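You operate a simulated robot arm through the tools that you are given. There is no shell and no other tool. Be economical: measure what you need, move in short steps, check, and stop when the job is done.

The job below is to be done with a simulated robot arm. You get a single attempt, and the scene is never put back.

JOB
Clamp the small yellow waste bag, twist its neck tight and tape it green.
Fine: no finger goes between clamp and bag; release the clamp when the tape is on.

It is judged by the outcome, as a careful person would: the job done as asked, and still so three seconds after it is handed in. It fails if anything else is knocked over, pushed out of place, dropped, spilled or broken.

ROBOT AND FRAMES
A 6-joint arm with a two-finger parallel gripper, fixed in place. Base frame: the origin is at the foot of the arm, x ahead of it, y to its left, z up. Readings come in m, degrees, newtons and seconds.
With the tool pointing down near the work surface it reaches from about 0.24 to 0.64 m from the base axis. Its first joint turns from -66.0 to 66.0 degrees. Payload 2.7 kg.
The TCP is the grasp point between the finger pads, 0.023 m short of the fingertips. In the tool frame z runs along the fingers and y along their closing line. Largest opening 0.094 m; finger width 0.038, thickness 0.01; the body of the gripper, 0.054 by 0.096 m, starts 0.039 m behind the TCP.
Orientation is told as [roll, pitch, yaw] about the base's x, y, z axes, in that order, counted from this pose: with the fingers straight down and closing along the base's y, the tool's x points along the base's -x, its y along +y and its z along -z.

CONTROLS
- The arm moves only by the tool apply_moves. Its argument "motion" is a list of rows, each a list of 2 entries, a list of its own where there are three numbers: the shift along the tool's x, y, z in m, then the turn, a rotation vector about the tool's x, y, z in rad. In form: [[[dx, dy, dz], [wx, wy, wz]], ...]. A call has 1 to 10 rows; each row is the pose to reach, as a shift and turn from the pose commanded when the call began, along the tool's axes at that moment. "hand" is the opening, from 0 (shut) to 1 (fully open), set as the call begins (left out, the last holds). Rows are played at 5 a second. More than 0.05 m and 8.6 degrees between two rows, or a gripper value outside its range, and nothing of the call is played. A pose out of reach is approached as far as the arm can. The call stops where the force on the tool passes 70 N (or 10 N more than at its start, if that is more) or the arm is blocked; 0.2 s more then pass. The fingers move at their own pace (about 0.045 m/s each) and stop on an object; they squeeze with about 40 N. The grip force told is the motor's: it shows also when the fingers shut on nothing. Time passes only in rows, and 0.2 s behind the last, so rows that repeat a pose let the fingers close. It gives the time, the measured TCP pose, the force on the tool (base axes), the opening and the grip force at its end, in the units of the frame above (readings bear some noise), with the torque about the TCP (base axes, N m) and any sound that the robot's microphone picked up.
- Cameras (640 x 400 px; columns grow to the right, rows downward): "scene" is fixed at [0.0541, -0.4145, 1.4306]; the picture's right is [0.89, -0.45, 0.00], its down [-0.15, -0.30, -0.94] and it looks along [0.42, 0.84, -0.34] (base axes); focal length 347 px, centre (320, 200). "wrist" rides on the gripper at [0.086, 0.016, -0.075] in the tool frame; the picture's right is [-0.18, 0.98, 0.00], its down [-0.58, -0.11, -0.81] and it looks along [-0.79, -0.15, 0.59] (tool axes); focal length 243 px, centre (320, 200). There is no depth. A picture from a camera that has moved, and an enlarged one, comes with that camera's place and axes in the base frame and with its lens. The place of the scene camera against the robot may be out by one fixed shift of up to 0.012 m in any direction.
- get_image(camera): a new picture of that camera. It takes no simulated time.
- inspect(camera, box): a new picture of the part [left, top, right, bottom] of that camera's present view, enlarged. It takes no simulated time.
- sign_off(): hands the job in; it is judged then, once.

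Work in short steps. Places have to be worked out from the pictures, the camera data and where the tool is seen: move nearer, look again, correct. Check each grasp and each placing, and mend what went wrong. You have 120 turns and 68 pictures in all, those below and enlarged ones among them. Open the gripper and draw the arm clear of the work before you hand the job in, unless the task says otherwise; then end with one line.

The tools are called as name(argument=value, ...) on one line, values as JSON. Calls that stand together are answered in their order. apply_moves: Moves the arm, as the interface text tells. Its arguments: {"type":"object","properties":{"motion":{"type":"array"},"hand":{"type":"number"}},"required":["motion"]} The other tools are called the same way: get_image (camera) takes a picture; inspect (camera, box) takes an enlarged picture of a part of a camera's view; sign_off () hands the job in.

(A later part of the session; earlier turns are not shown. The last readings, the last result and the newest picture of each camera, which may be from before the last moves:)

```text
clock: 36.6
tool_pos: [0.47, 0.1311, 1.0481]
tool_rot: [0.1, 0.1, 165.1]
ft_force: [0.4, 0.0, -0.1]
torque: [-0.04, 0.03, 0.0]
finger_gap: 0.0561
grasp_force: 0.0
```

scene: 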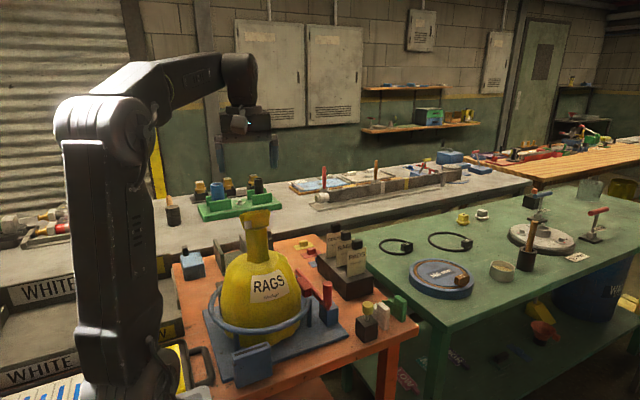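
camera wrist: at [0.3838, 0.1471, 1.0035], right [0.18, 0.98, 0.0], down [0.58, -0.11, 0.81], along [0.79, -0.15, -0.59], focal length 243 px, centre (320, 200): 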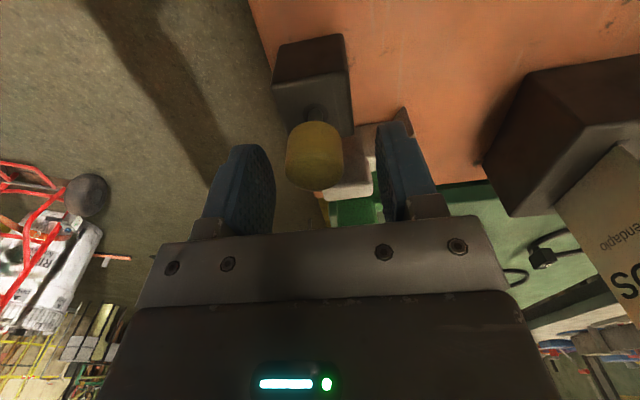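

Yaw 165 reached. Descending around the knob.

apply_moves(motion=[[[0.002, 0.003, 0.04], [0, 0, 0]], [[0.002, 0.003, 0.08], [0, 0, 0]], [[0.002, 0.003, 0.118], [0, 0, 0]], [[0.002, 0.003, 0.118], [0, 0, 0]]])

get_image(camera="wrist")

```text
clock: 37.6
tool_pos: [0.4707, 0.1261, 0.9302]
tool_rot: [0.0, 0.0, 165.0]
ft_force: [1.1, 0.6, 1.2]
torque: [-0.02, 0.0, 0.0]
finger_gap: 0.0565
grasp_force: 0.0
```

```text
28 pictures are left
camera wrist: at [0.5508, 0.0881, 1.0067], right [-0.43, -0.9, 0.0], down [-0.53, 0.26, 0.81], along [-0.73, 0.35, -0.59], focal length 243 px, centre (320, 200)
```

wrist: 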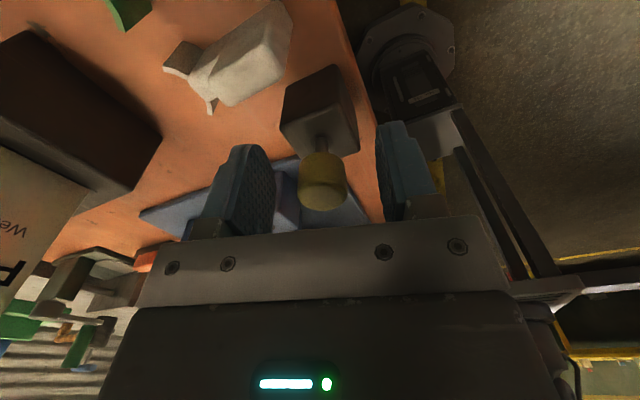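

Knob is between the pads, clear of the white clip. Gripping, then lifting a little to see the pin come out.

apply_moves(motion=[[[0, 0, 0], [0, 0, 0]], [[0, 0, 0], [0, 0, 0]], [[0, 0, 0], [0, 0, 0]], [[0, 0, 0], [0, 0, 0]]], hand=0)

apply_moves(motion=[[[0, 0, -0.02], [0, 0, 0]], [[0, 0, -0.04], [0, 0, 0]], [[0, 0, -0.06], [0, 0, 0]], [[0, 0, -0.08], [0, 0, 0]], [[0, 0, -0.08], [0, 0, 0]]])

inspect(camera="scene", box=[310, 230, 430, 320])

get_image(camera="wrist")

```text
clock: 38.6
tool_pos: [0.4705, 0.1264, 0.9318]
tool_rot: [0.0, 0.0, 165.0]
ft_force: [0.8, 0.0, 0.4]
torque: [-0.02, -0.01, 0.03]
finger_gap: 0.0244
grasp_force: 39.4
```

```text
clock: 39.8
tool_pos: [0.4703, 0.1256, 1.0099]
tool_rot: [0.1, 0.1, 165.0]
ft_force: [-0.1, -0.2, -1.2]
torque: [-0.01, 0.0, 0.05]
finger_gap: 0.0244
grasp_force: 40.0
```

```text
4.44 times, centred on (370, 275) of scene
camera zoom: at [0.0541, -0.4145, 1.4306], right [0.89, -0.45, 0.0], down [-0.15, -0.3, -0.94], along [0.42, 0.84, -0.34], focal length 1542 px, centre (98, -133)
```

zoom: 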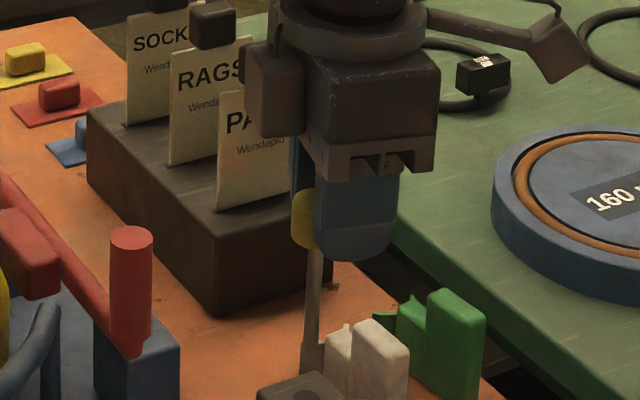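

```text
26 pictures are left
camera wrist: at [0.5503, 0.0875, 1.0856], right [-0.43, -0.9, 0.0], down [-0.53, 0.26, 0.81], along [-0.73, 0.35, -0.59], focal length 243 px, centre (320, 200)
```

wrist: 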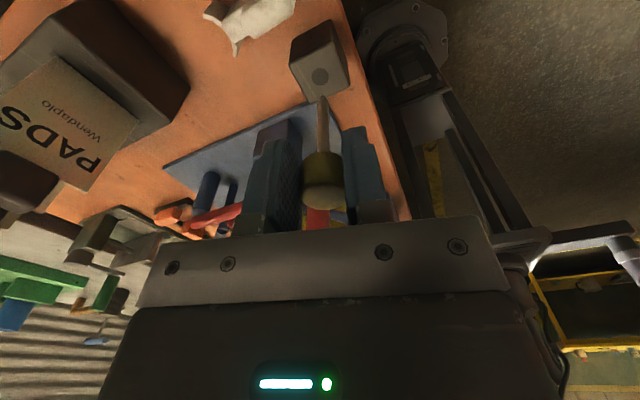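

It is a long lock pin, as guessed. Blue hole estimate is (0.402, 0.213, top ≈0.897) with the pin tip ≈0.10 m below the TCP; carrying it above the hole with margin, then I'll check alignment.

apply_moves(motion=[[[0, 0, -0.03], [0, 0, 0]], [[-0.025, -0.0215, -0.03], [0, 0, 0]], [[-0.05, -0.043, -0.03], [0, 0, 0]], [[-0.0753, -0.0647, -0.03], [0, 0, 0]], [[-0.0753, -0.0647, -0.03], [0, 0, 0]]])

inspect(camera="scene", box=[290, 235, 390, 320])

get_image(camera="wrist")

```text
clock: 41.0
tool_pos: [0.4141, 0.2094, 1.0404]
tool_rot: [0.0, 0.1, 165.1]
ft_force: [-0.2, -0.6, 0.1]
torque: [0.01, -0.01, 0.02]
finger_gap: 0.0244
grasp_force: 40.6
```

```text
4.71 times, centred on (340, 278) of scene
camera zoom: at [0.0541, -0.4145, 1.4306], right [0.89, -0.45, 0.0], down [-0.15, -0.3, -0.94], along [0.42, 0.84, -0.34], focal length 1633 px, centre (226, -165)
```

zoom: 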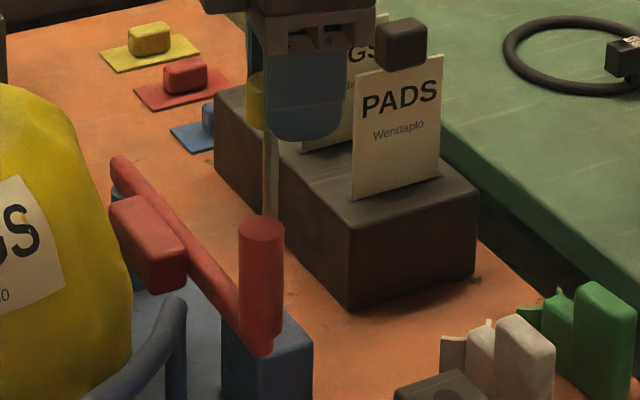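

```text
24 pictures are left
camera wrist: at [0.4947, 0.1716, 1.115], right [-0.43, -0.9, 0.0], down [-0.53, 0.26, 0.81], along [-0.73, 0.35, -0.59], focal length 243 px, centre (320, 200)
```

wrist: 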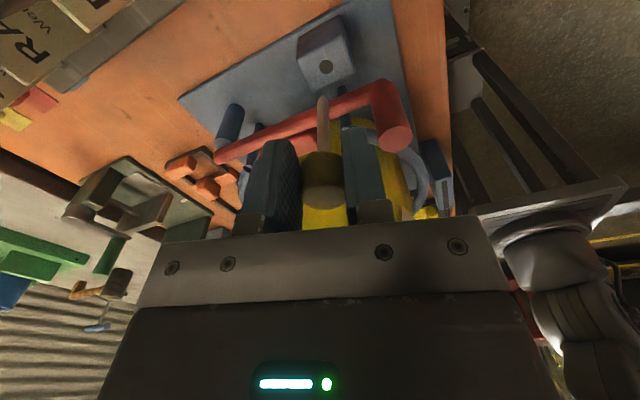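

Both hole and pin tip are visible. Triangulating all views, hole ≈(0.403, 0.208, 0.905), pin now ≈(0.4016, 0.2138); I correct by (+1.5, −5.5 mm) and lower until the tip is just over the hole.

apply_moves(motion=[[[0.0029, 0.0049, 0], [0, 0, 0]], [[0.0029, 0.0049, 0.015], [0, 0, 0]], [[0.0029, 0.0049, 0.03], [0, 0, 0]], [[0.0029, 0.0049, 0.03], [0, 0, 0]]])

inspect(camera="wrist", box=[260, 30, 380, 130])

```text
clock: 42.0
tool_pos: [0.4155, 0.2045, 1.0092]
tool_rot: [0.2, 0.0, 165.0]
ft_force: [0.8, 0.0, 0.4]
torque: [0.01, 0.0, -0.03]
finger_gap: 0.0243
grasp_force: 39.8
```

```text
4.00 times, centred on (320, 80) of wrist
camera zoom: at [0.4958, 0.1663, 1.0849], right [-0.43, -0.9, 0.0], down [-0.53, 0.26, 0.81], along [-0.73, 0.35, -0.59], focal length 970 px, centre (320, 680)
```

zoom: 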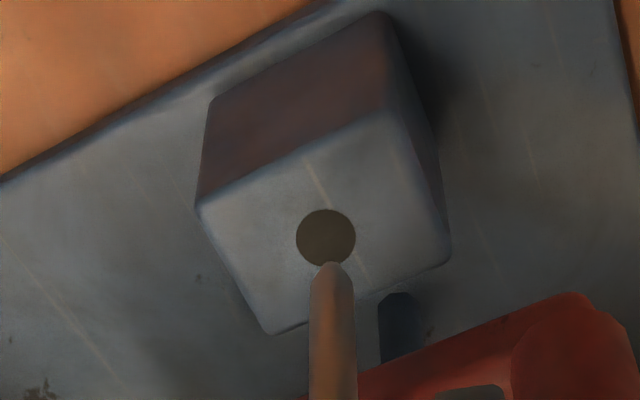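

Tip is ~1 mm off to one side of the hole. Small correction, then a slow descent watching the contact force.

apply_moves(motion=[[[0.0005, -0.0009, 0], [0, 0, 0]], [[0.0005, -0.0009, 0.005], [0, 0, 0]], [[0.0005, -0.0009, 0.01], [0, 0, 0]], [[0.0005, -0.0009, 0.015], [0, 0, 0]], [[0.0005, -0.0009, 0.015], [0, 0, 0]]])

inspect(camera="wrist", box=[260, 30, 380, 130])

```text
clock: 43.2
tool_pos: [0.4174, 0.2037, 0.9931]
tool_rot: [0.1, 0.0, 165.1]
ft_force: [-0.8, -0.6, -0.2]
torque: [-0.01, 0.01, 0.02]
finger_gap: 0.0241
grasp_force: 40.0
```

```text
4.00 times, centred on (320, 80) of wrist
camera zoom: at [0.4977, 0.1663, 1.0693], right [-0.43, -0.9, 0.0], down [-0.53, 0.26, 0.81], along [-0.73, 0.35, -0.59], focal length 970 px, centre (320, 680)
```

zoom: 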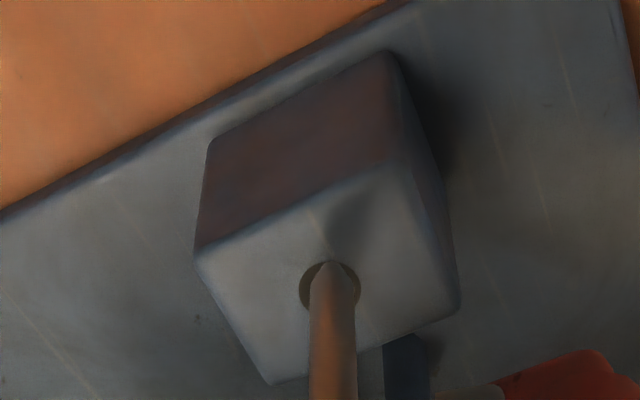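

No force and the tip appears to be entering the hole. Lowering another 20 mm carefully.

apply_moves(motion=[[[0, 0, 0.005], [0, 0, 0]], [[0, 0, 0.01], [0, 0, 0]], [[0, 0, 0.015], [0, 0, 0]], [[0, 0, 0.02], [0, 0, 0]], [[0, 0, 0.02], [0, 0, 0]]])

inspect(camera="wrist", box=[250, 60, 390, 180])

```text
clock: 44.4
tool_pos: [0.419, 0.2041, 0.9778]
tool_rot: [-0.4, 0.5, 165.0]
ft_force: [-2.5, -7.5, 45.3]
torque: [-0.43, 0.63, 0.07]
finger_gap: 0.0246
grasp_force: 39.5
```

```text
3.33 times, centred on (320, 120) of wrist
camera zoom: at [0.498, 0.1664, 1.0538], right [-0.43, -0.9, -0.01], down [-0.54, 0.25, 0.8], along [-0.72, 0.35, -0.6], focal length 809 px, centre (320, 467)
```

zoom: 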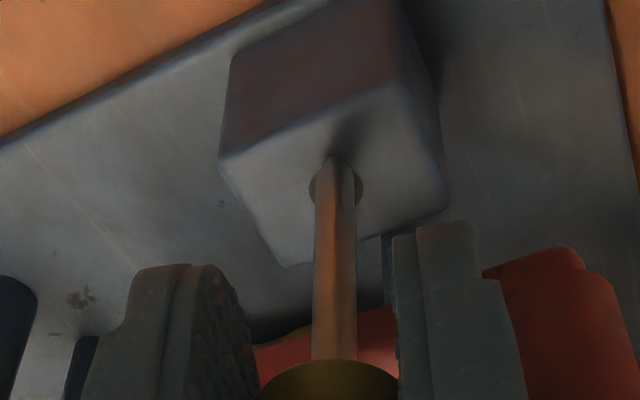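

The tip landed on the hole's +x rim (45 N). The block top is therefore lower (~0.885) and the hole ~7 mm toward −x; I back up and shift.

apply_moves(motion=[[[0, 0, -0.007], [0, 0, 0]], [[0, 0, -0.014], [0, 0, 0]], [[-0.0071, -0.0012, -0.014], [0, 0, 0]], [[-0.0071, -0.0012, -0.014], [0, 0, 0]]])

inspect(camera="wrist", box=[250, 60, 390, 180])

```text
clock: 45.4
tool_pos: [0.4107, 0.2068, 0.9873]
tool_rot: [0.1, 0.0, 165.0]
ft_force: [1.0, 0.7, -0.8]
torque: [0.01, -0.01, 0.01]
finger_gap: 0.024
grasp_force: 40.0
```

```text
3.33 times, centred on (320, 120) of wrist
camera zoom: at [0.4903, 0.1698, 1.0633], right [-0.43, -0.9, 0.0], down [-0.53, 0.26, 0.81], along [-0.73, 0.35, -0.59], focal length 809 px, centre (320, 467)
```

zoom: 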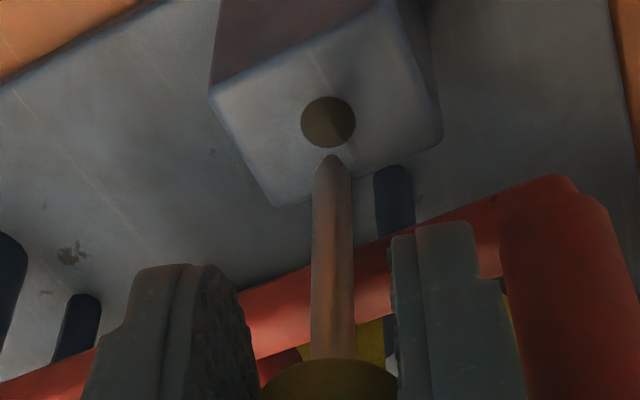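

By this view I overshot about 3 mm. Shift back 3 mm and lower to just past the surface.

apply_moves(motion=[[[0.003, -0.0003, 0], [0, 0, 0]], [[0.003, -0.0003, 0.005], [0, 0, 0]], [[0.003, -0.0003, 0.01], [0, 0, 0]], [[0.003, -0.0003, 0.015], [0, 0, 0]], [[0.003, -0.0003, 0.015], [0, 0, 0]]])

inspect(camera="wrist", box=[250, 60, 390, 180])

```text
clock: 46.6
tool_pos: [0.414, 0.2055, 0.9728]
tool_rot: [0.1, 0.1, 165.1]
ft_force: [0.3, 0.5, 0.0]
torque: [0.01, 0.0, 0.0]
finger_gap: 0.0237
grasp_force: 39.6
```

```text
3.33 times, centred on (320, 120) of wrist
camera zoom: at [0.4936, 0.1688, 1.048], right [-0.43, -0.9, 0.0], down [-0.53, 0.26, 0.81], along [-0.73, 0.35, -0.59], focal length 809 px, centre (320, 467)
```

zoom: 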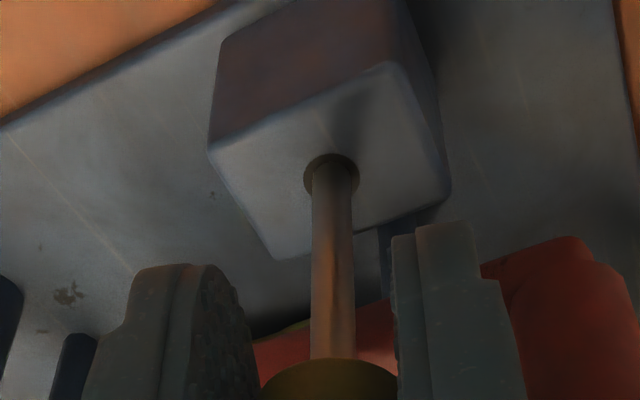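

Now it's in the hole with zero force. Lowering further.

apply_moves(motion=[[[0, 0, 0.005], [0, 0, 0]], [[0, 0, 0.01], [0, 0, 0]], [[0, 0, 0.015], [0, 0, 0]], [[0, 0, 0.02], [0, 0, 0]], [[0, 0, 0.02], [0, 0, 0]]])

```text
clock: 47.8
tool_pos: [0.4148, 0.2071, 0.958]
tool_rot: [-0.3, 0.5, 165.1]
ft_force: [-3.3, -7.4, 59.7]
torque: [-1.72, 2.32, 0.34]
finger_gap: 0.0241
grasp_force: 39.5
```

The torque shows the gripper body corner resting on the lever's peg; the pin is ~20 mm into its hole. I relieve 5 mm and release just enough for the pin to drop home.

apply_moves(motion=[[[0, 0, -0.006], [0, 0, 0]], [[0, 0, -0.011], [0, 0, 0]], [[0, 0, -0.011], [0, 0, 0]]])

apply_moves(motion=[[[0, 0, 0], [0, 0, 0]], [[0, 0, 0], [0, 0, 0]], [[0, 0, 0], [0, 0, 0]]], hand=0.37)

get_image(camera="wrist")

```text
clock: 48.6
tool_pos: [0.413, 0.2064, 0.9641]
tool_rot: [0.2, -0.2, 165.0]
ft_force: [-0.3, -0.4, -0.5]
torque: [0.0, -0.05, -0.02]
finger_gap: 0.0244
grasp_force: 39.9
```

```text
clock: 49.4
tool_pos: [0.4132, 0.2073, 0.9641]
tool_rot: [0.1, 0.0, 165.0]
ft_force: [0.2, -0.4, 0.4]
torque: [0.0, 0.0, 0.01]
finger_gap: 0.0348
grasp_force: 0.0
```

```text
18 pictures are left
camera wrist: at [0.4931, 0.1686, 1.04], right [-0.43, -0.9, 0.0], down [-0.53, 0.26, 0.81], along [-0.73, 0.35, -0.59], focal length 243 px, centre (320, 200)
```

wrist: 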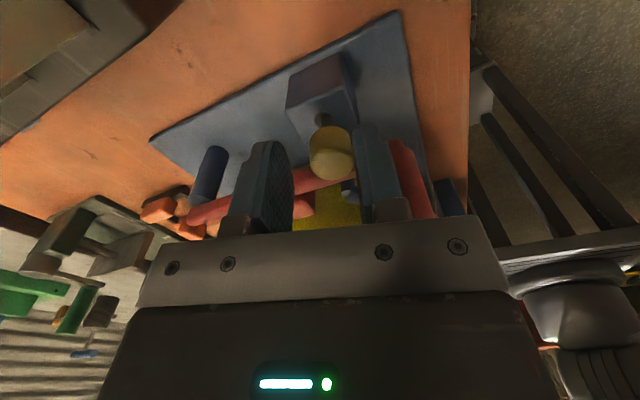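

The pin dropped home against the lever. Rising straight up, opening fully when clear, then returning above the bag head at yaw 80 (matching its present orientation).

apply_moves(motion=[[[0, 0, -0.045], [0, 0, 0]], [[0, 0, -0.09], [0, 0, 0]], [[0, 0, -0.135], [0, 0, 0]], [[0, 0, -0.18], [0, 0, 0]], [[0, 0, -0.225], [0, 0, 0]], [[0, 0, -0.27], [0, 0, 0]], [[0, 0, -0.305], [0, 0, 0]], [[0, 0, -0.305], [0, 0, 0]]])

inspect(camera="scene", box=[230, 205, 390, 325])

```text
clock: 51.2
tool_pos: [0.414, 0.2074, 1.2697]
tool_rot: [0.1, 0.0, 165.1]
ft_force: [-0.4, 0.5, -0.3]
torque: [-0.04, -0.01, 0.01]
finger_gap: 0.0351
grasp_force: 0.1
```

```text
3.33 times, centred on (310, 265) of scene
camera zoom: at [0.0541, -0.4145, 1.4306], right [0.89, -0.45, 0.0], down [-0.15, -0.3, -0.94], along [0.42, 0.84, -0.34], focal length 1157 px, centre (353, -17)
```

zoom: 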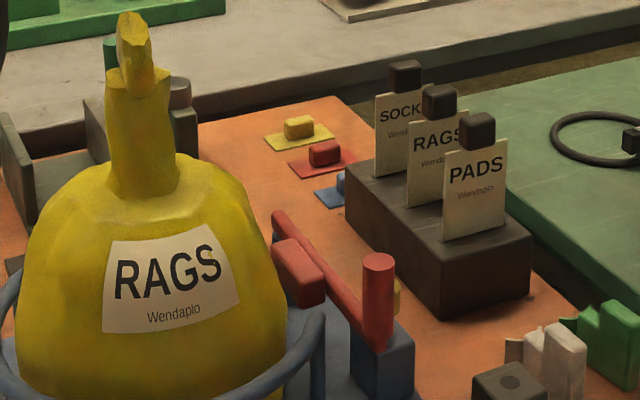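

Lock pin is in behind the lever and nothing else moved. Travelling back above the head.

apply_moves(motion=[[[-0.0179, -0.0018, 0], [0, 0, 0.148]], [[-0.0357, -0.0035, 0], [0, 0, 0.296]], [[-0.0536, -0.0053, 0], [0, 0, 0.444]], [[-0.0714, -0.0071, 0], [0, 0, 0.592]], [[-0.0893, -0.0089, 0], [0, 0, 0.74]], [[-0.1071, -0.0106, 0], [0, 0, 0.888]], [[-0.125, -0.0124, 0], [0, 0, 1.036]], [[-0.1428, -0.0142, 0], [0, 0, 1.184]], [[-0.1607, -0.0159, 0], [0, 0, 1.332]], [[-0.1785, -0.0177, 0], [0, 0, 1.48]]], hand=1)

apply_moves(motion=[[[0, 0, 0.045], [0, 0, 0]], [[0, 0, 0.09], [0, 0, 0]], [[0, 0, 0.136], [0, 0, 0]], [[0, 0, 0.136], [0, 0, 0]]])

get_image(camera="wrist")

```text
clock: 53.4
tool_pos: [0.2463, 0.2697, 1.2693]
tool_rot: [0.0, 0.1, 79.9]
ft_force: [-0.8, -0.1, 0.3]
torque: [0.02, -0.03, -0.04]
finger_gap: 0.094
grasp_force: 0.0
```

```text
clock: 54.4
tool_pos: [0.2441, 0.2681, 1.1292]
tool_rot: [0.1, 0.1, 80.2]
ft_force: [-0.4, 0.4, -0.9]
torque: [-0.01, -0.01, -0.03]
finger_gap: 0.0942
grasp_force: 0.1
```

```text
16 pictures are left
camera wrist: at [0.2148, 0.1858, 1.2052], right [-0.94, 0.35, 0.0], down [0.21, 0.56, 0.81], along [0.28, 0.75, -0.59], focal length 243 px, centre (320, 200)
```

wrist: 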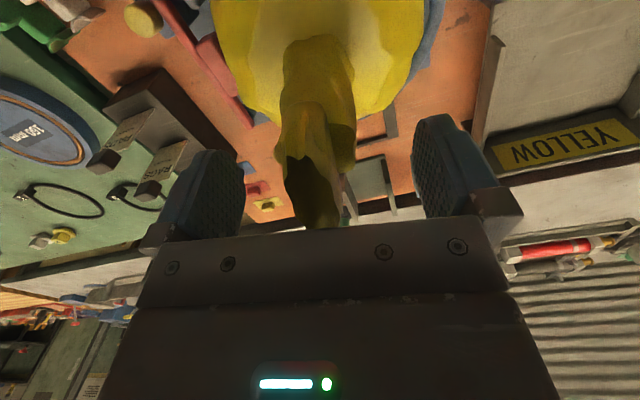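

Head is again between the pads, edge-on. Closing, then twisting on by 75°.

apply_moves(motion=[[[0, 0, 0], [0, 0, 0]], [[0, 0, 0], [0, 0, 0]], [[0, 0, 0], [0, 0, 0]], [[0, 0, 0], [0, 0, 0]], [[0, 0, 0], [0, 0, 0]]], hand=0)

apply_moves(motion=[[[0, 0, 0], [0, 0, 0.13]], [[0, 0, 0], [0, 0, 0.26]], [[0, 0, 0], [0, 0, 0.39]], [[0, 0, 0], [0, 0, 0.52]], [[0, 0, 0], [0, 0, 0.65]], [[0, 0, 0], [0, 0, 0.78]], [[0, 0, 0], [0, 0, 0.91]], [[0, 0, 0], [0, 0, 1.04]], [[0, 0, 0], [0, 0, 1.17]], [[0, 0, 0], [0, 0, 1.3]]])

inspect(camera="scene", box=[190, 190, 350, 310])

```text
clock: 55.6
tool_pos: [0.2459, 0.2677, 1.1298]
tool_rot: [0.0, 0.1, 80.2]
ft_force: [2.5, -0.9, 1.4]
torque: [-0.08, -0.14, 0.04]
finger_gap: 0.0328
grasp_force: 39.8
```

```text
clock: 57.8
tool_pos: [0.2456, 0.2696, 1.1329]
tool_rot: [0.0, 0.0, 5.5]
ft_force: [4.4, 0.6, -5.6]
torque: [0.01, -0.94, 0.03]
finger_gap: 0.0328
grasp_force: 40.2
```

```text
3.33 times, centred on (270, 250) of scene
camera zoom: at [0.0542, -0.4145, 1.4307], right [0.89, -0.45, 0.0], down [-0.15, -0.3, -0.94], along [0.42, 0.84, -0.34], focal length 1157 px, centre (487, 33)
```

zoom: 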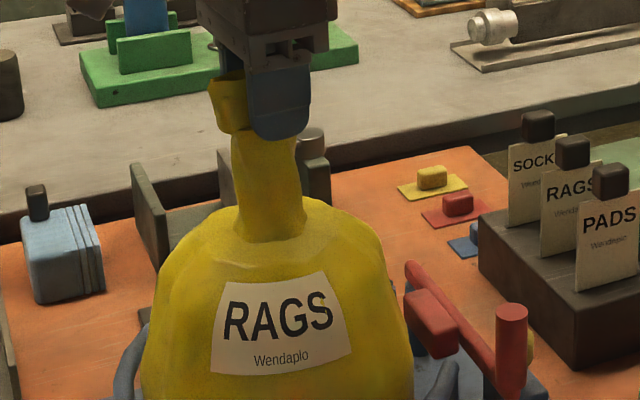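

The body has crept again and the pad seems not to be pressing firmly; also this grip is off-centre. I release, rise, and look before tightening the lever.

apply_moves(motion=[[[0, 0, 0], [0, 0, 0]], [[0, 0, 0], [0, 0, 0]], [[0, 0, 0], [0, 0, 0]], [[0, 0, 0], [0, 0, 0]]], hand=1)

apply_moves(motion=[[[0, 0, -0.045], [0, 0, 0]], [[0, 0, -0.09], [0, 0, 0]], [[0, 0, -0.13], [0, 0, 0]], [[0, 0, -0.13], [0, 0, 0]]])

inspect(camera="scene", box=[190, 190, 350, 310])

get_image(camera="wrist")

```text
clock: 58.8
tool_pos: [0.2466, 0.2707, 1.1313]
tool_rot: [-0.1, 0.1, 5.7]
ft_force: [0.0, -0.2, -1.0]
torque: [-0.01, 0.02, 0.0]
finger_gap: 0.0942
grasp_force: 0.0
```

```text
clock: 59.8
tool_pos: [0.2455, 0.2704, 1.264]
tool_rot: [-0.1, 0.0, 5.7]
ft_force: [0.4, 0.1, 0.1]
torque: [0.02, 0.0, 0.01]
finger_gap: 0.0941
grasp_force: 0.1
```

```text
3.33 times, centred on (270, 250) of scene
camera zoom: at [0.0541, -0.4145, 1.4306], right [0.89, -0.45, 0.0], down [-0.15, -0.3, -0.94], along [0.42, 0.84, -0.34], focal length 1157 px, centre (487, 33)
```

zoom: 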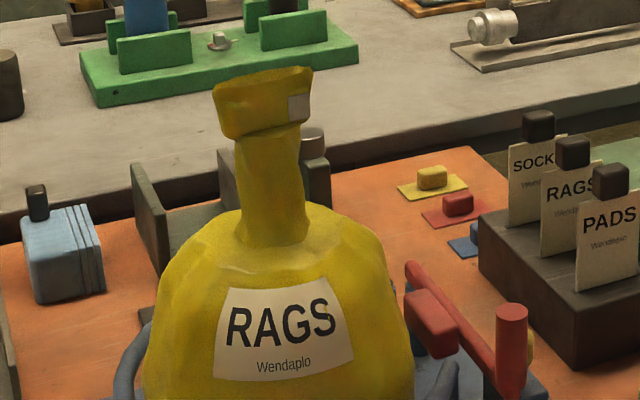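

```text
13 pictures are left
camera wrist: at [0.1577, 0.2787, 1.3392], right [0.09, 1.0, 0.0], down [0.59, -0.05, 0.81], along [0.8, -0.07, -0.59], focal length 243 px, centre (320, 200)
```

wrist: 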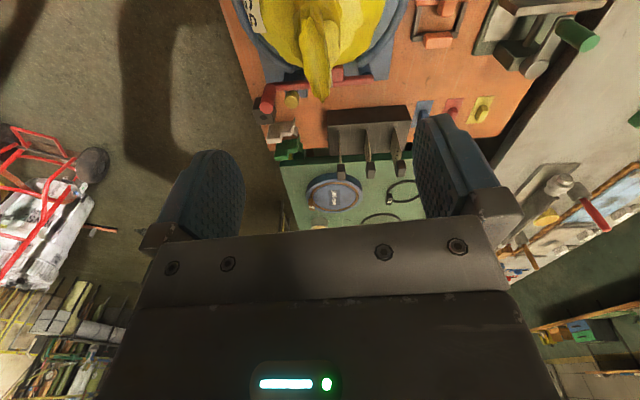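

Head is holding its ~180° turn. I zoom on the pad/bag contact from this overhead angle.

inspect(camera="wrist", box=[230, 20, 390, 120])

```text
4.00 times, centred on (310, 70) of wrist
camera zoom: at [0.1577, 0.2787, 1.3392], right [0.09, 1.0, 0.0], down [0.59, -0.05, 0.81], along [0.8, -0.07, -0.59], focal length 970 px, centre (360, 720)
```

zoom: 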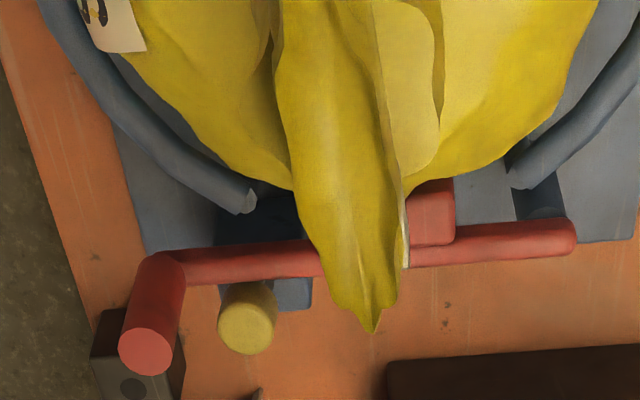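

The overhead view shows the pin knob snug behind the rod and the pad at the bag: clamp is properly closed and locked; the label creep is the soft bag giving. I re-centre on the head (≈(0.240, 0.272)) and wind the wrist back to yaw 180 for a long stroke.

apply_moves(motion=[[[0.0055, 0.001, 0], [0, 0, -0.145]], [[0.0055, 0.001, 0], [0, 0, -0.29]], [[0.0055, 0.001, 0], [0, 0, -0.435]], [[0.0055, 0.001, 0], [0, 0, -0.58]], [[0.0055, 0.001, 0], [0, 0, -0.725]], [[0.0055, 0.001, 0], [0, 0, -0.87]], [[0.0055, 0.001, 0], [0, 0, -1.015]], [[0.0055, 0.001, 0], [0, 0, -1.16]], [[0.0055, 0.001, 0], [0, 0, -1.305]], [[0.0055, 0.001, 0], [0, 0, -1.45]]])

apply_moves(motion=[[[0, 0, 0], [0, 0, -0.148]], [[0, 0, 0], [0, 0, -0.296]], [[0, 0, 0], [0, 0, -0.444]], [[0, 0, 0], [0, 0, -0.592]], [[0, 0, 0], [0, 0, -0.74]], [[0, 0, 0], [0, 0, -0.888]], [[0, 0, 0], [0, 0, -1.036]], [[0, 0, 0], [0, 0, -1.184]], [[0, 0, 0], [0, 0, -1.332]], [[0, 0, 0], [0, 0, -1.48]]])

apply_moves(motion=[[[0, 0, 0.04], [0, 0, -0.11]], [[0, 0, 0.08], [0, 0, -0.11]], [[0, 0, 0.115], [0, 0, -0.11]], [[0, 0, 0.132], [0, 0, -0.11]], [[0, 0, 0.132], [0, 0, -0.11]]])

apply_moves(motion=[[[0, 0, 0], [0, 0, 0]], [[0, 0, 0], [0, 0, 0]], [[0, 0, 0], [0, 0, 0]], [[0, 0, 0], [0, 0, 0]], [[0, 0, 0], [0, 0, 0]]], hand=0)

```text
clock: 62.0
tool_pos: [0.2406, 0.2717, 1.2628]
tool_rot: [0.0, 0.1, 89.0]
ft_force: [0.0, -0.6, 0.1]
torque: [0.01, 0.01, 0.02]
finger_gap: 0.0939
grasp_force: 0.1
```

```text
clock: 64.2
tool_pos: [0.2407, 0.2706, 1.2626]
tool_rot: [0.1, 0.0, 173.7]
ft_force: [-0.3, 0.2, -0.4]
torque: [0.01, -0.01, 0.01]
finger_gap: 0.094
grasp_force: 0.1
```

```text
clock: 65.4
tool_pos: [0.2416, 0.2697, 1.1306]
tool_rot: [0.1, 0.0, 179.9]
ft_force: [-0.1, 0.1, -0.8]
torque: [-0.02, 0.0, 0.02]
finger_gap: 0.0936
grasp_force: 0.2
```

```text
clock: 66.6
tool_pos: [0.2433, 0.2689, 1.1316]
tool_rot: [0.0, 0.0, 179.8]
ft_force: [-0.4, -2.4, 3.0]
torque: [-0.22, -0.01, -0.04]
finger_gap: 0.033
grasp_force: 39.9
```

Held again. Twisting another 75° and reading loads.

apply_moves(motion=[[[0, 0, 0], [0, 0, 0.13]], [[0, 0, 0], [0, 0, 0.26]], [[0, 0, 0], [0, 0, 0.39]], [[0, 0, 0], [0, 0, 0.52]], [[0, 0, 0], [0, 0, 0.65]], [[0, 0, 0], [0, 0, 0.78]], [[0, 0, 0], [0, 0, 0.91]], [[0, 0, 0], [0, 0, 1.04]], [[0, 0, 0], [0, 0, 1.17]], [[0, 0, 0], [0, 0, 1.3]]])

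apply_moves(motion=[[[0, 0, 0], [0, 0, 0.13]], [[0, 0, 0], [0, 0, 0.26]], [[0, 0, 0], [0, 0, 0.39]], [[0, 0, 0], [0, 0, 0.52]], [[0, 0, 0], [0, 0, 0.65]], [[0, 0, 0], [0, 0, 0.78]], [[0, 0, 0], [0, 0, 0.91]], [[0, 0, 0], [0, 0, 1.04]], [[0, 0, 0], [0, 0, 1.17]], [[0, 0, 0], [0, 0, 1.3]]])

inspect(camera="scene", box=[190, 190, 350, 310])

```text
clock: 68.8
tool_pos: [0.2416, 0.27, 1.1317]
tool_rot: [0.0, 0.0, 105.3]
ft_force: [5.8, -1.2, 1.0]
torque: [-0.27, -0.56, 0.01]
finger_gap: 0.033
grasp_force: 40.2
```

```text
clock: 71.0
tool_pos: [0.2415, 0.2706, 1.1319]
tool_rot: [-0.1, -0.2, 30.8]
ft_force: [12.2, 2.3, 15.3]
torque: [0.42, -1.03, 0.01]
finger_gap: 0.033
grasp_force: 40.0
```

```text
3.33 times, centred on (270, 250) of scene
camera zoom: at [0.0543, -0.4146, 1.4306], right [0.89, -0.45, 0.0], down [-0.15, -0.3, -0.94], along [0.42, 0.84, -0.34], focal length 1157 px, centre (487, 33)
```

zoom: 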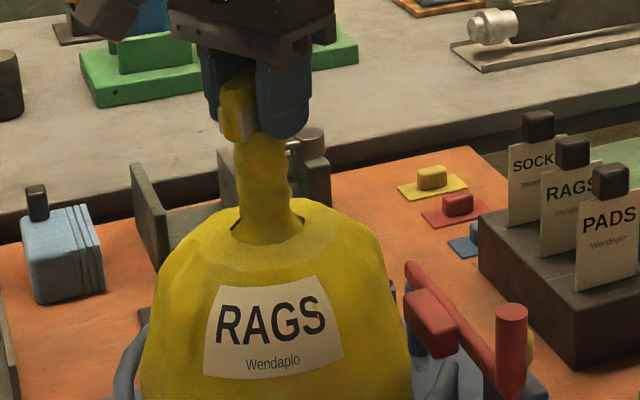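

Now the neck is clearly spiralled and narrower, and the body barely moved. Continuing another ~110° to make it tight.

apply_moves(motion=[[[0, 0, 0], [0, 0, 0.13]], [[0, 0, 0], [0, 0, 0.26]], [[0, 0, 0], [0, 0, 0.39]], [[0, 0, 0], [0, 0, 0.52]], [[0, 0, 0], [0, 0, 0.65]], [[0, 0, 0], [0, 0, 0.78]], [[0, 0, 0], [0, 0, 0.91]], [[0, 0, 0], [0, 0, 1.04]], [[0, 0, 0], [0, 0, 1.17]], [[0, 0, 0], [0, 0, 1.3]]])

apply_moves(motion=[[[0, 0, 0], [0, 0, 0.13]], [[0, 0, 0], [0, 0, 0.26]], [[0, 0, 0], [0, 0, 0.39]], [[0, 0, 0], [0, 0, 0.52]], [[0, 0, 0], [0, 0, 0.65]], [[0, 0, 0], [0, 0, 0.65]]])

inspect(camera="scene", box=[190, 190, 350, 310])

```text
clock: 73.2
tool_pos: [0.2415, 0.2704, 1.1317]
tool_rot: [0.1, -0.2, -43.7]
ft_force: [7.5, -7.7, 27.7]
torque: [-0.26, -0.37, -0.02]
finger_gap: 0.0328
grasp_force: 40.0
```

```text
clock: 74.6
tool_pos: [0.2404, 0.2711, 1.1321]
tool_rot: [0.0, -0.1, -80.8]
ft_force: [8.8, -0.5, 4.9]
torque: [0.36, -0.98, 0.61]
finger_gap: 0.0336
grasp_force: 39.8
```

```text
3.33 times, centred on (270, 250) of scene
camera zoom: at [0.0543, -0.4146, 1.4306], right [0.89, -0.45, 0.0], down [-0.15, -0.3, -0.94], along [0.42, 0.84, -0.34], focal length 1157 px, centre (487, 33)
```

zoom: 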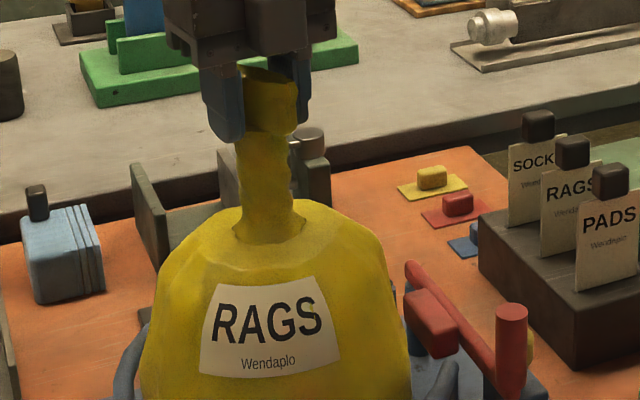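

Torque about z has risen to 0.6 N·m after ~440° total: the neck is tight. I release the head, rise, and check it holds.

apply_moves(motion=[[[0, 0, 0], [0, 0, 0]], [[0, 0, 0], [0, 0, 0]], [[0, 0, 0], [0, 0, 0]], [[0, 0, 0], [0, 0, 0]]], hand=1)

apply_moves(motion=[[[0, 0, -0.045], [0, 0, 0]], [[0, 0, -0.09], [0, 0, 0]], [[0, 0, -0.13], [0, 0, 0]], [[0, 0, -0.13], [0, 0, 0.12]], [[0, 0, -0.13], [0, 0, 0]]])

inspect(camera="scene", box=[210, 190, 310, 270])

```text
clock: 75.6
tool_pos: [0.2398, 0.272, 1.1315]
tool_rot: [0.0, 0.0, -80.7]
ft_force: [1.3, 0.3, 0.5]
torque: [-0.05, 0.02, 0.0]
finger_gap: 0.094
grasp_force: 0.1
```

```text
clock: 76.8
tool_pos: [0.2425, 0.2717, 1.2619]
tool_rot: [-0.1, -0.1, -80.8]
ft_force: [0.5, 0.2, 0.6]
torque: [0.02, 0.02, 0.01]
finger_gap: 0.0936
grasp_force: 0.1
```

```text
5.00 times, centred on (260, 230) of scene
camera zoom: at [0.0541, -0.4145, 1.4306], right [0.89, -0.45, 0.0], down [-0.15, -0.3, -0.94], along [0.42, 0.84, -0.34], focal length 1735 px, centre (620, 50)
```

zoom: 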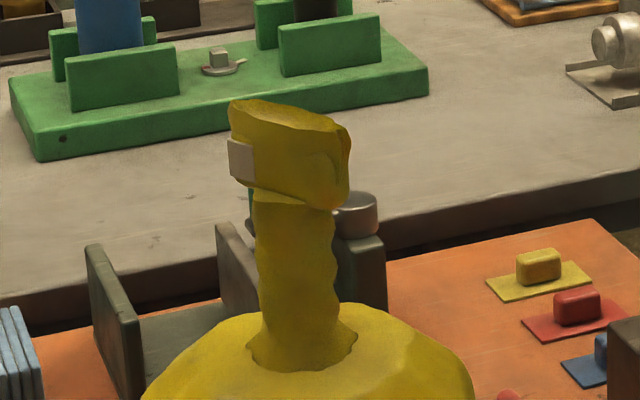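

Head relaxed a little on release but the neck stays spiralled. Now going to view the green clip (≈(0.56, 0.155)), turning to yaw ≈90 so the camera trails on the −y side.

apply_moves(motion=[[[-0.0262, 0.0289, 0], [0, 0, -0.145]], [[-0.0523, 0.0579, 0], [0, 0, -0.29]], [[-0.0785, 0.0868, 0], [0, 0, -0.435]], [[-0.1046, 0.1157, 0], [0, 0, -0.58]], [[-0.1308, 0.1447, 0], [0, 0, -0.725]], [[-0.157, 0.1736, 0], [0, 0, -0.87]], [[-0.1831, 0.2025, 0], [0, 0, -1.015]], [[-0.2093, 0.2314, 0.02], [0, 0, -1.16]], [[-0.2354, 0.2604, 0.045], [0, 0, -1.305]], [[-0.2616, 0.2893, 0.07], [0, 0, -1.45]]])

apply_moves(motion=[[[0, 0, 0], [0, 0, -0.148]], [[0, 0, 0], [0, 0, -0.296]], [[0, 0, 0], [0, 0, -0.444]], [[0, 0, 0], [0, 0, -0.592]], [[0, 0, 0], [0, 0, -0.74]], [[0, 0, 0.02], [0, 0, -0.888]], [[0, 0, 0.04], [0, 0, -1.036]], [[0, 0, 0.07], [0, 0, -1.184]], [[0, 0, 0.1], [0, 0, -1.332]], [[0, 0, 0.12], [0, 0, -1.48]]])

apply_moves(motion=[[[0, 0, 0], [0, 0, -0.05]], [[0, 0, 0], [0, 0, -0.05]]])

inspect(camera="wrist", box=[230, 0, 430, 125])

```text
clock: 79.0
tool_pos: [0.5626, 0.0575, 1.1872]
tool_rot: [-0.1, -0.1, 2.5]
ft_force: [0.3, 0.3, -0.5]
torque: [0.01, -0.01, 0.01]
finger_gap: 0.094
grasp_force: 0.0
out of reach, approached as far as the arm can: row 10
```

```text
clock: 81.2
tool_pos: [0.5616, 0.0567, 1.0677]
tool_rot: [0.0, 0.1, 87.3]
ft_force: [0.2, 0.2, 0.2]
torque: [0.0, -0.01, 0.03]
finger_gap: 0.0938
grasp_force: 0.0
```

```text
clock: 81.8
tool_pos: [0.5615, 0.0575, 1.0676]
tool_rot: [0.0, 0.2, 89.9]
ft_force: [0.3, -0.3, -0.1]
torque: [0.03, 0.01, 0.01]
finger_gap: 0.0939
grasp_force: 0.1
```

```text
3.20 times, centred on (330, 62) of wrist
camera zoom: at [0.5453, -0.0289, 1.1437], right [-0.98, 0.18, 0.0], down [0.11, 0.58, 0.81], along [0.15, 0.79, -0.59], focal length 776 px, centre (288, 640)
```

zoom: 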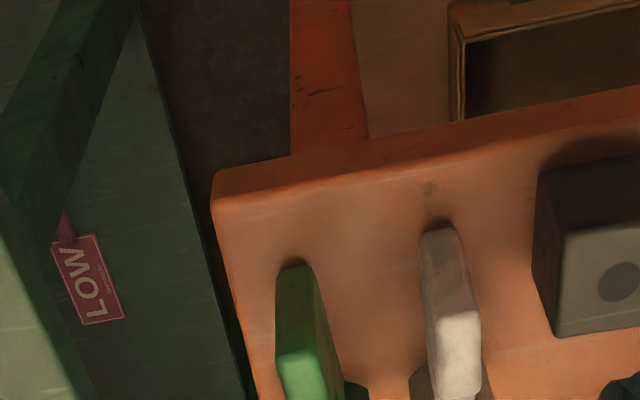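

The crop was too high; viewing the part with the clip's top and jaws.

inspect(camera="wrist", box=[270, 70, 420, 180])

```text
3.64 times, centred on (345, 125) of wrist
camera zoom: at [0.5453, -0.0289, 1.1437], right [-0.98, 0.18, 0.0], down [0.11, 0.58, 0.81], along [0.15, 0.79, -0.59], focal length 882 px, centre (229, 473)
```

zoom: 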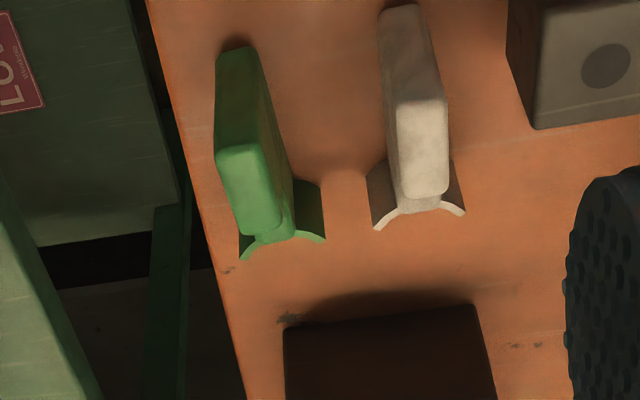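

The green clip is now clear: a thin upright handle (top ≈(0.571, 0.148, 0.897)) with a half-round green tape strip on its +y side, matching the neck radius. I'll grip the handle with the tool tilted 25° (body leaning away) so it later clears the bag's head; positioning above first.

apply_moves(motion=[[[-0.03, -0.005, 0.02], [0, 0, -0.045]], [[-0.06, -0.01, 0.04], [0, 0, -0.087]], [[-0.08, -0.01, 0.06], [0, 0, -0.087]], [[-0.08, -0.01, 0.06], [0, 0, -0.087]]], hand=0.5)

apply_moves(motion=[[[0, 0, 0], [0, -0.145, 0]], [[0, 0, 0], [0, -0.29, 0]], [[0, 0, 0], [0, -0.436, 0]], [[0, 0, 0], [0, -0.436, 0]]])

```text
clock: 82.8
tool_pos: [0.5726, 0.1379, 1.0071]
tool_rot: [0.0, 0.2, 94.9]
ft_force: [0.2, -0.8, 0.3]
torque: [0.01, 0.01, -0.01]
finger_gap: 0.0472
grasp_force: 0.1
```

```text
clock: 83.8
tool_pos: [0.5721, 0.1375, 1.0067]
tool_rot: [-0.1, -25.0, 94.9]
ft_force: [0.9, -0.2, 0.3]
torque: [-0.01, -0.02, -0.01]
finger_gap: 0.0469
grasp_force: 0.0
```

Tilt is correct. Descending vertically toward the handle, then a check picture.

apply_moves(motion=[[[0.0158, 0, 0.0375], [0, 0, 0]], [[0.0317, 0, 0.075], [0, 0, 0]], [[0.038, 0, 0.09], [0, 0, 0]], [[0.038, 0, 0.09], [0, 0, 0]]])

get_image(camera="wrist")

```text
clock: 84.8
tool_pos: [0.5725, 0.1387, 0.9105]
tool_rot: [-0.1, -24.9, 95.0]
ft_force: [0.6, 0.5, 0.1]
torque: [0.02, 0.0, 0.02]
finger_gap: 0.0469
grasp_force: 0.1
```

```text
6 pictures are left
camera wrist: at [0.5658, 0.0286, 0.9422], right [-0.99, 0.08, 0.08], down [0.09, 0.2, 0.98], along [0.06, 0.98, -0.2], focal length 243 px, centre (320, 200)
```

wrist: 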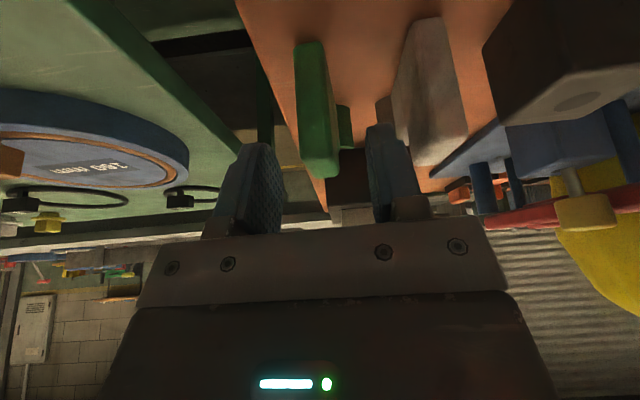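

Handle is centred between the fingers. Lowering the last 26 mm and closing.

apply_moves(motion=[[[0.0055, 0, 0.0118], [0, 0, 0]], [[0.0108, 0, 0.0231], [0, 0, 0]], [[0.0108, 0, 0.0231], [0, 0, 0]]])

apply_moves(motion=[[[0, 0, 0], [0, 0, 0]], [[0, 0, 0], [0, 0, 0]], [[0, 0, 0], [0, 0, 0]], [[0, 0, 0], [0, 0, 0]]], hand=0)

```text
clock: 85.6
tool_pos: [0.5698, 0.1407, 0.8843]
tool_rot: [0.0, -24.9, 94.8]
ft_force: [-0.2, 0.2, 0.2]
torque: [0.06, -0.06, 0.03]
finger_gap: 0.0471
grasp_force: 0.1
```

```text
clock: 86.6
tool_pos: [0.5708, 0.1404, 0.8849]
tool_rot: [0.0, -24.9, 94.9]
ft_force: [-0.5, 0.6, 0.8]
torque: [0.0, -0.02, 0.01]
finger_gap: 0.0147
grasp_force: 40.7
```

Handle held (14.7 mm). Lifting straight up, then carrying the clip to a point south of the neck at z≈1.12.

apply_moves(motion=[[[-0.0212, 0, -0.0453], [0, 0, 0]], [[-0.0423, 0, -0.0906], [0, 0, 0]], [[-0.0554, 0.0396, -0.1031], [0, 0, 0]], [[-0.0685, 0.0791, -0.1156], [0, 0, 0]], [[-0.0816, 0.1187, -0.1281], [0, 0, 0]], [[-0.0948, 0.1583, -0.1406], [0, 0, 0]], [[-0.1079, 0.1978, -0.1531], [0, 0, 0]], [[-0.121, 0.2374, -0.1656], [0, 0, 0]], [[-0.1341, 0.277, -0.1781], [0, 0, 0]], [[-0.1472, 0.3165, -0.1906], [0, 0, 0]]])

inspect(camera="scene", box=[200, 180, 320, 270])

```text
clock: 88.8
tool_pos: [0.2502, 0.1688, 1.1194]
tool_rot: [0.0, -25.0, 95.0]
ft_force: [-0.1, -0.2, -0.1]
torque: [0.0, 0.02, -0.03]
finger_gap: 0.0146
grasp_force: 40.1
```

```text
4.44 times, centred on (260, 225) of scene
camera zoom: at [0.0541, -0.4145, 1.4306], right [0.89, -0.45, 0.0], down [-0.15, -0.3, -0.94], along [0.42, 0.84, -0.34], focal length 1542 px, centre (587, 89)
```

zoom: 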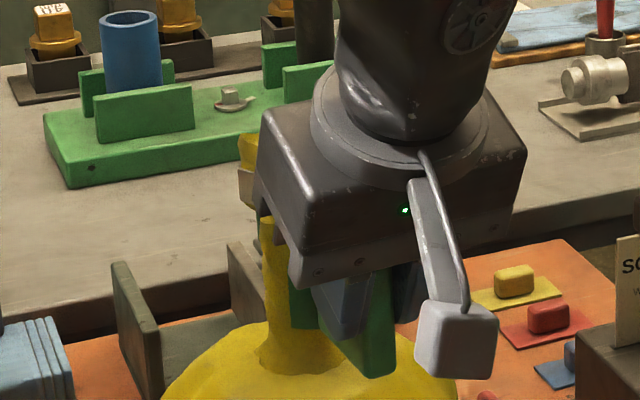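

Clip is upright, arc facing the neck, about 54 mm short of it. Lowering to z≈1.093 and closing 30 mm, then a check.

apply_moves(motion=[[[0.0055, 0, 0.0118], [0, 0, 0]], [[0.011, 0, 0.0236], [0, 0, 0]], [[-0.003, -0.0013, 0.03], [0, 0, 0]], [[-0.0161, -0.0026, 0.0362], [0, 0, 0]], [[-0.0161, -0.0026, 0.0362], [0, 0, 0]]])

get_image(camera="wrist")

```text
clock: 90.0
tool_pos: [0.2523, 0.198, 1.0932]
tool_rot: [0.1, -24.9, 94.9]
ft_force: [0.0, 0.7, -0.1]
torque: [-0.01, 0.01, 0.01]
finger_gap: 0.0147
grasp_force: 39.7
```

```text
4 pictures are left
camera wrist: at [0.2447, 0.0865, 1.1254], right [-0.99, 0.08, 0.08], down [0.09, 0.2, 0.98], along [0.06, 0.98, -0.2], focal length 243 px, centre (320, 200)
```

wrist: 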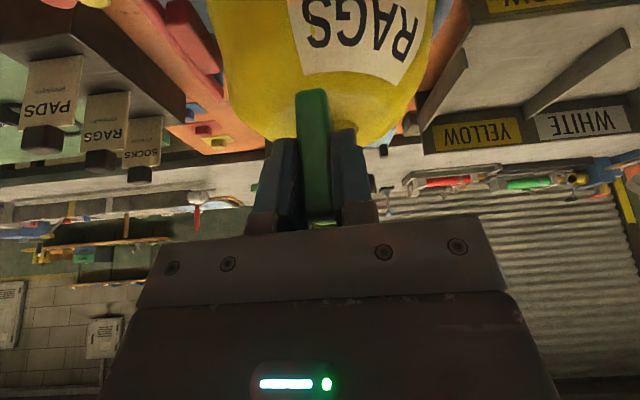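

Alignment looks good laterally (shift ~3 mm toward −x). Advancing slowly onto the neck with force watch.

apply_moves(motion=[[[-0.0055, 0.0025, 0.0026], [0, 0, 0]], [[-0.011, 0.002, 0.0052], [0, 0, 0]], [[-0.0165, 0.0014, 0.0077], [0, 0, 0]], [[-0.0165, 0.0014, 0.0077], [0, 0, 0]]])

```text
clock: 91.0
tool_pos: [0.251, 0.2158, 1.0962]
tool_rot: [-0.4, -25.1, 95.0]
ft_force: [9.3, -19.2, 25.9]
torque: [0.25, -0.25, -0.25]
finger_gap: 0.0149
grasp_force: 40.3
```

Contact, with an upward component: the clip's foot is touching the neck's flared base. I back off 5 mm, raise 8 mm, and press forward again.

apply_moves(motion=[[[0.0032, 0, -0.0048], [0, 0, 0]], [[0.0011, 0, -0.0093], [0, 0, 0]], [[-0.0034, 0, -0.0072], [0, 0, 0]], [[-0.0061, -0.0003, -0.006], [0, 0, 0]], [[-0.0061, -0.0003, -0.006], [0, 0, 0]]])

```text
clock: 92.2
tool_pos: [0.2481, 0.2177, 1.1013]
tool_rot: [0.1, -24.9, 94.9]
ft_force: [1.4, -1.8, -4.9]
torque: [-0.61, -0.19, -0.01]
finger_gap: 0.0148
grasp_force: 39.3
```

Nearly free now. Pressing forward another 6 mm.

apply_moves(motion=[[[-0.0027, 0, 0.0013], [0, 0, 0]], [[-0.0054, -0.0005, 0.0025], [0, 0, 0]], [[-0.0054, -0.0005, 0.0025], [0, 0, 0]]])

inspect(camera="scene", box=[210, 190, 310, 270])

```text
clock: 93.0
tool_pos: [0.2494, 0.2234, 1.1017]
tool_rot: [0.0, -24.9, 94.9]
ft_force: [1.4, -8.9, 2.5]
torque: [-0.79, -0.19, -0.01]
finger_gap: 0.0146
grasp_force: 39.3
```

```text
5.00 times, centred on (260, 230) of scene
camera zoom: at [0.0541, -0.4148, 1.4306], right [0.89, -0.45, 0.0], down [-0.15, -0.3, -0.94], along [0.42, 0.84, -0.34], focal length 1735 px, centre (620, 50)
```

zoom: 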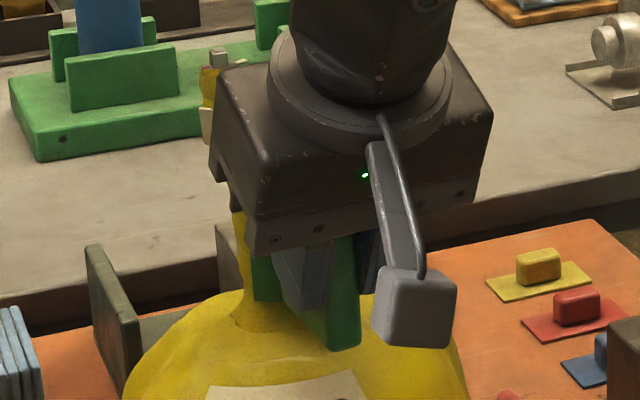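

The arc is seated around the south side of the neck. Pressing a little firmer and holding to bond the tape.

apply_moves(motion=[[[-0.0027, 0, 0.0013], [0, 0, 0]], [[-0.0045, -0.0003, 0.0021], [0, 0, 0]], [[-0.0045, -0.0003, 0.0021], [0, 0, 0]], [[-0.0045, -0.0003, 0.0021], [0, 0, 0]], [[-0.0045, -0.0003, 0.0021], [0, 0, 0]]])

```text
clock: 94.2
tool_pos: [0.2489, 0.2283, 1.1028]
tool_rot: [-0.2, -25.0, 95.0]
ft_force: [3.0, -20.4, 27.1]
torque: [-0.19, -0.14, -0.03]
finger_gap: 0.015
grasp_force: 39.7
```

Firm contact (20 N). Before letting go I test whether it holds: pull back 10 mm gently and read the force.

apply_moves(motion=[[[0.0045, 0, -0.0021], [0, 0, 0]], [[0.009, 0, -0.0042], [0, 0, 0]], [[0.009, 0, -0.0042], [0, 0, 0]]])

```text
clock: 95.0
tool_pos: [0.2477, 0.2187, 1.1005]
tool_rot: [0.4, -24.6, 94.8]
ft_force: [0.6, -0.6, -6.7]
torque: [-0.51, -0.15, 0.0]
finger_gap: 0.0147
grasp_force: 39.7
```

A downward pull of ~7 N plus tipping torque remains while backing off: the tape has bonded to the neck. I release the handle.

apply_moves(motion=[[[0, 0, 0], [0, 0, 0]], [[0, 0, 0], [0, 0, 0]], [[0, 0, 0], [0, 0, 0]]], hand=0.45)

apply_moves(motion=[[[0.03, 0, -0.014], [0, 0, 0]], [[0.06, 0, -0.028], [0, 0, 0]], [[0.09, 0, -0.042], [0, 0, 0]], [[0.09, 0, -0.042], [0, 0, 0]]])

get_image(camera="scene")

```text
clock: 95.8
tool_pos: [0.249, 0.2183, 1.1026]
tool_rot: [0.0, -24.8, 94.8]
ft_force: [-0.3, 0.9, -0.3]
torque: [0.0, 0.02, -0.01]
finger_gap: 0.0421
grasp_force: 0.1
```

```text
clock: 96.8
tool_pos: [0.2581, 0.1199, 1.1017]
tool_rot: [0.1, -24.9, 94.9]
ft_force: [-0.8, -0.4, 1.0]
torque: [-0.03, -0.03, 0.0]
finger_gap: 0.0425
grasp_force: 0.1
```

```text
2 pictures are left
```

scene: 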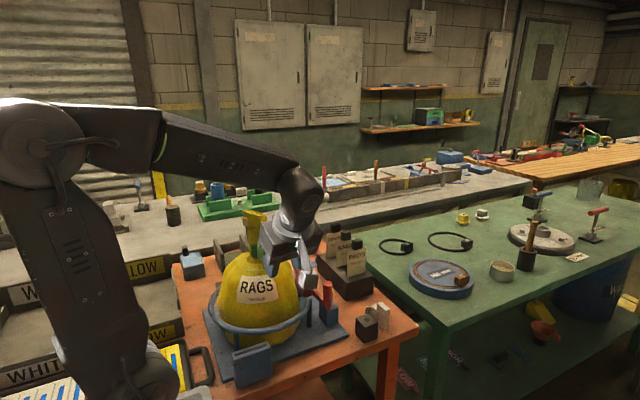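

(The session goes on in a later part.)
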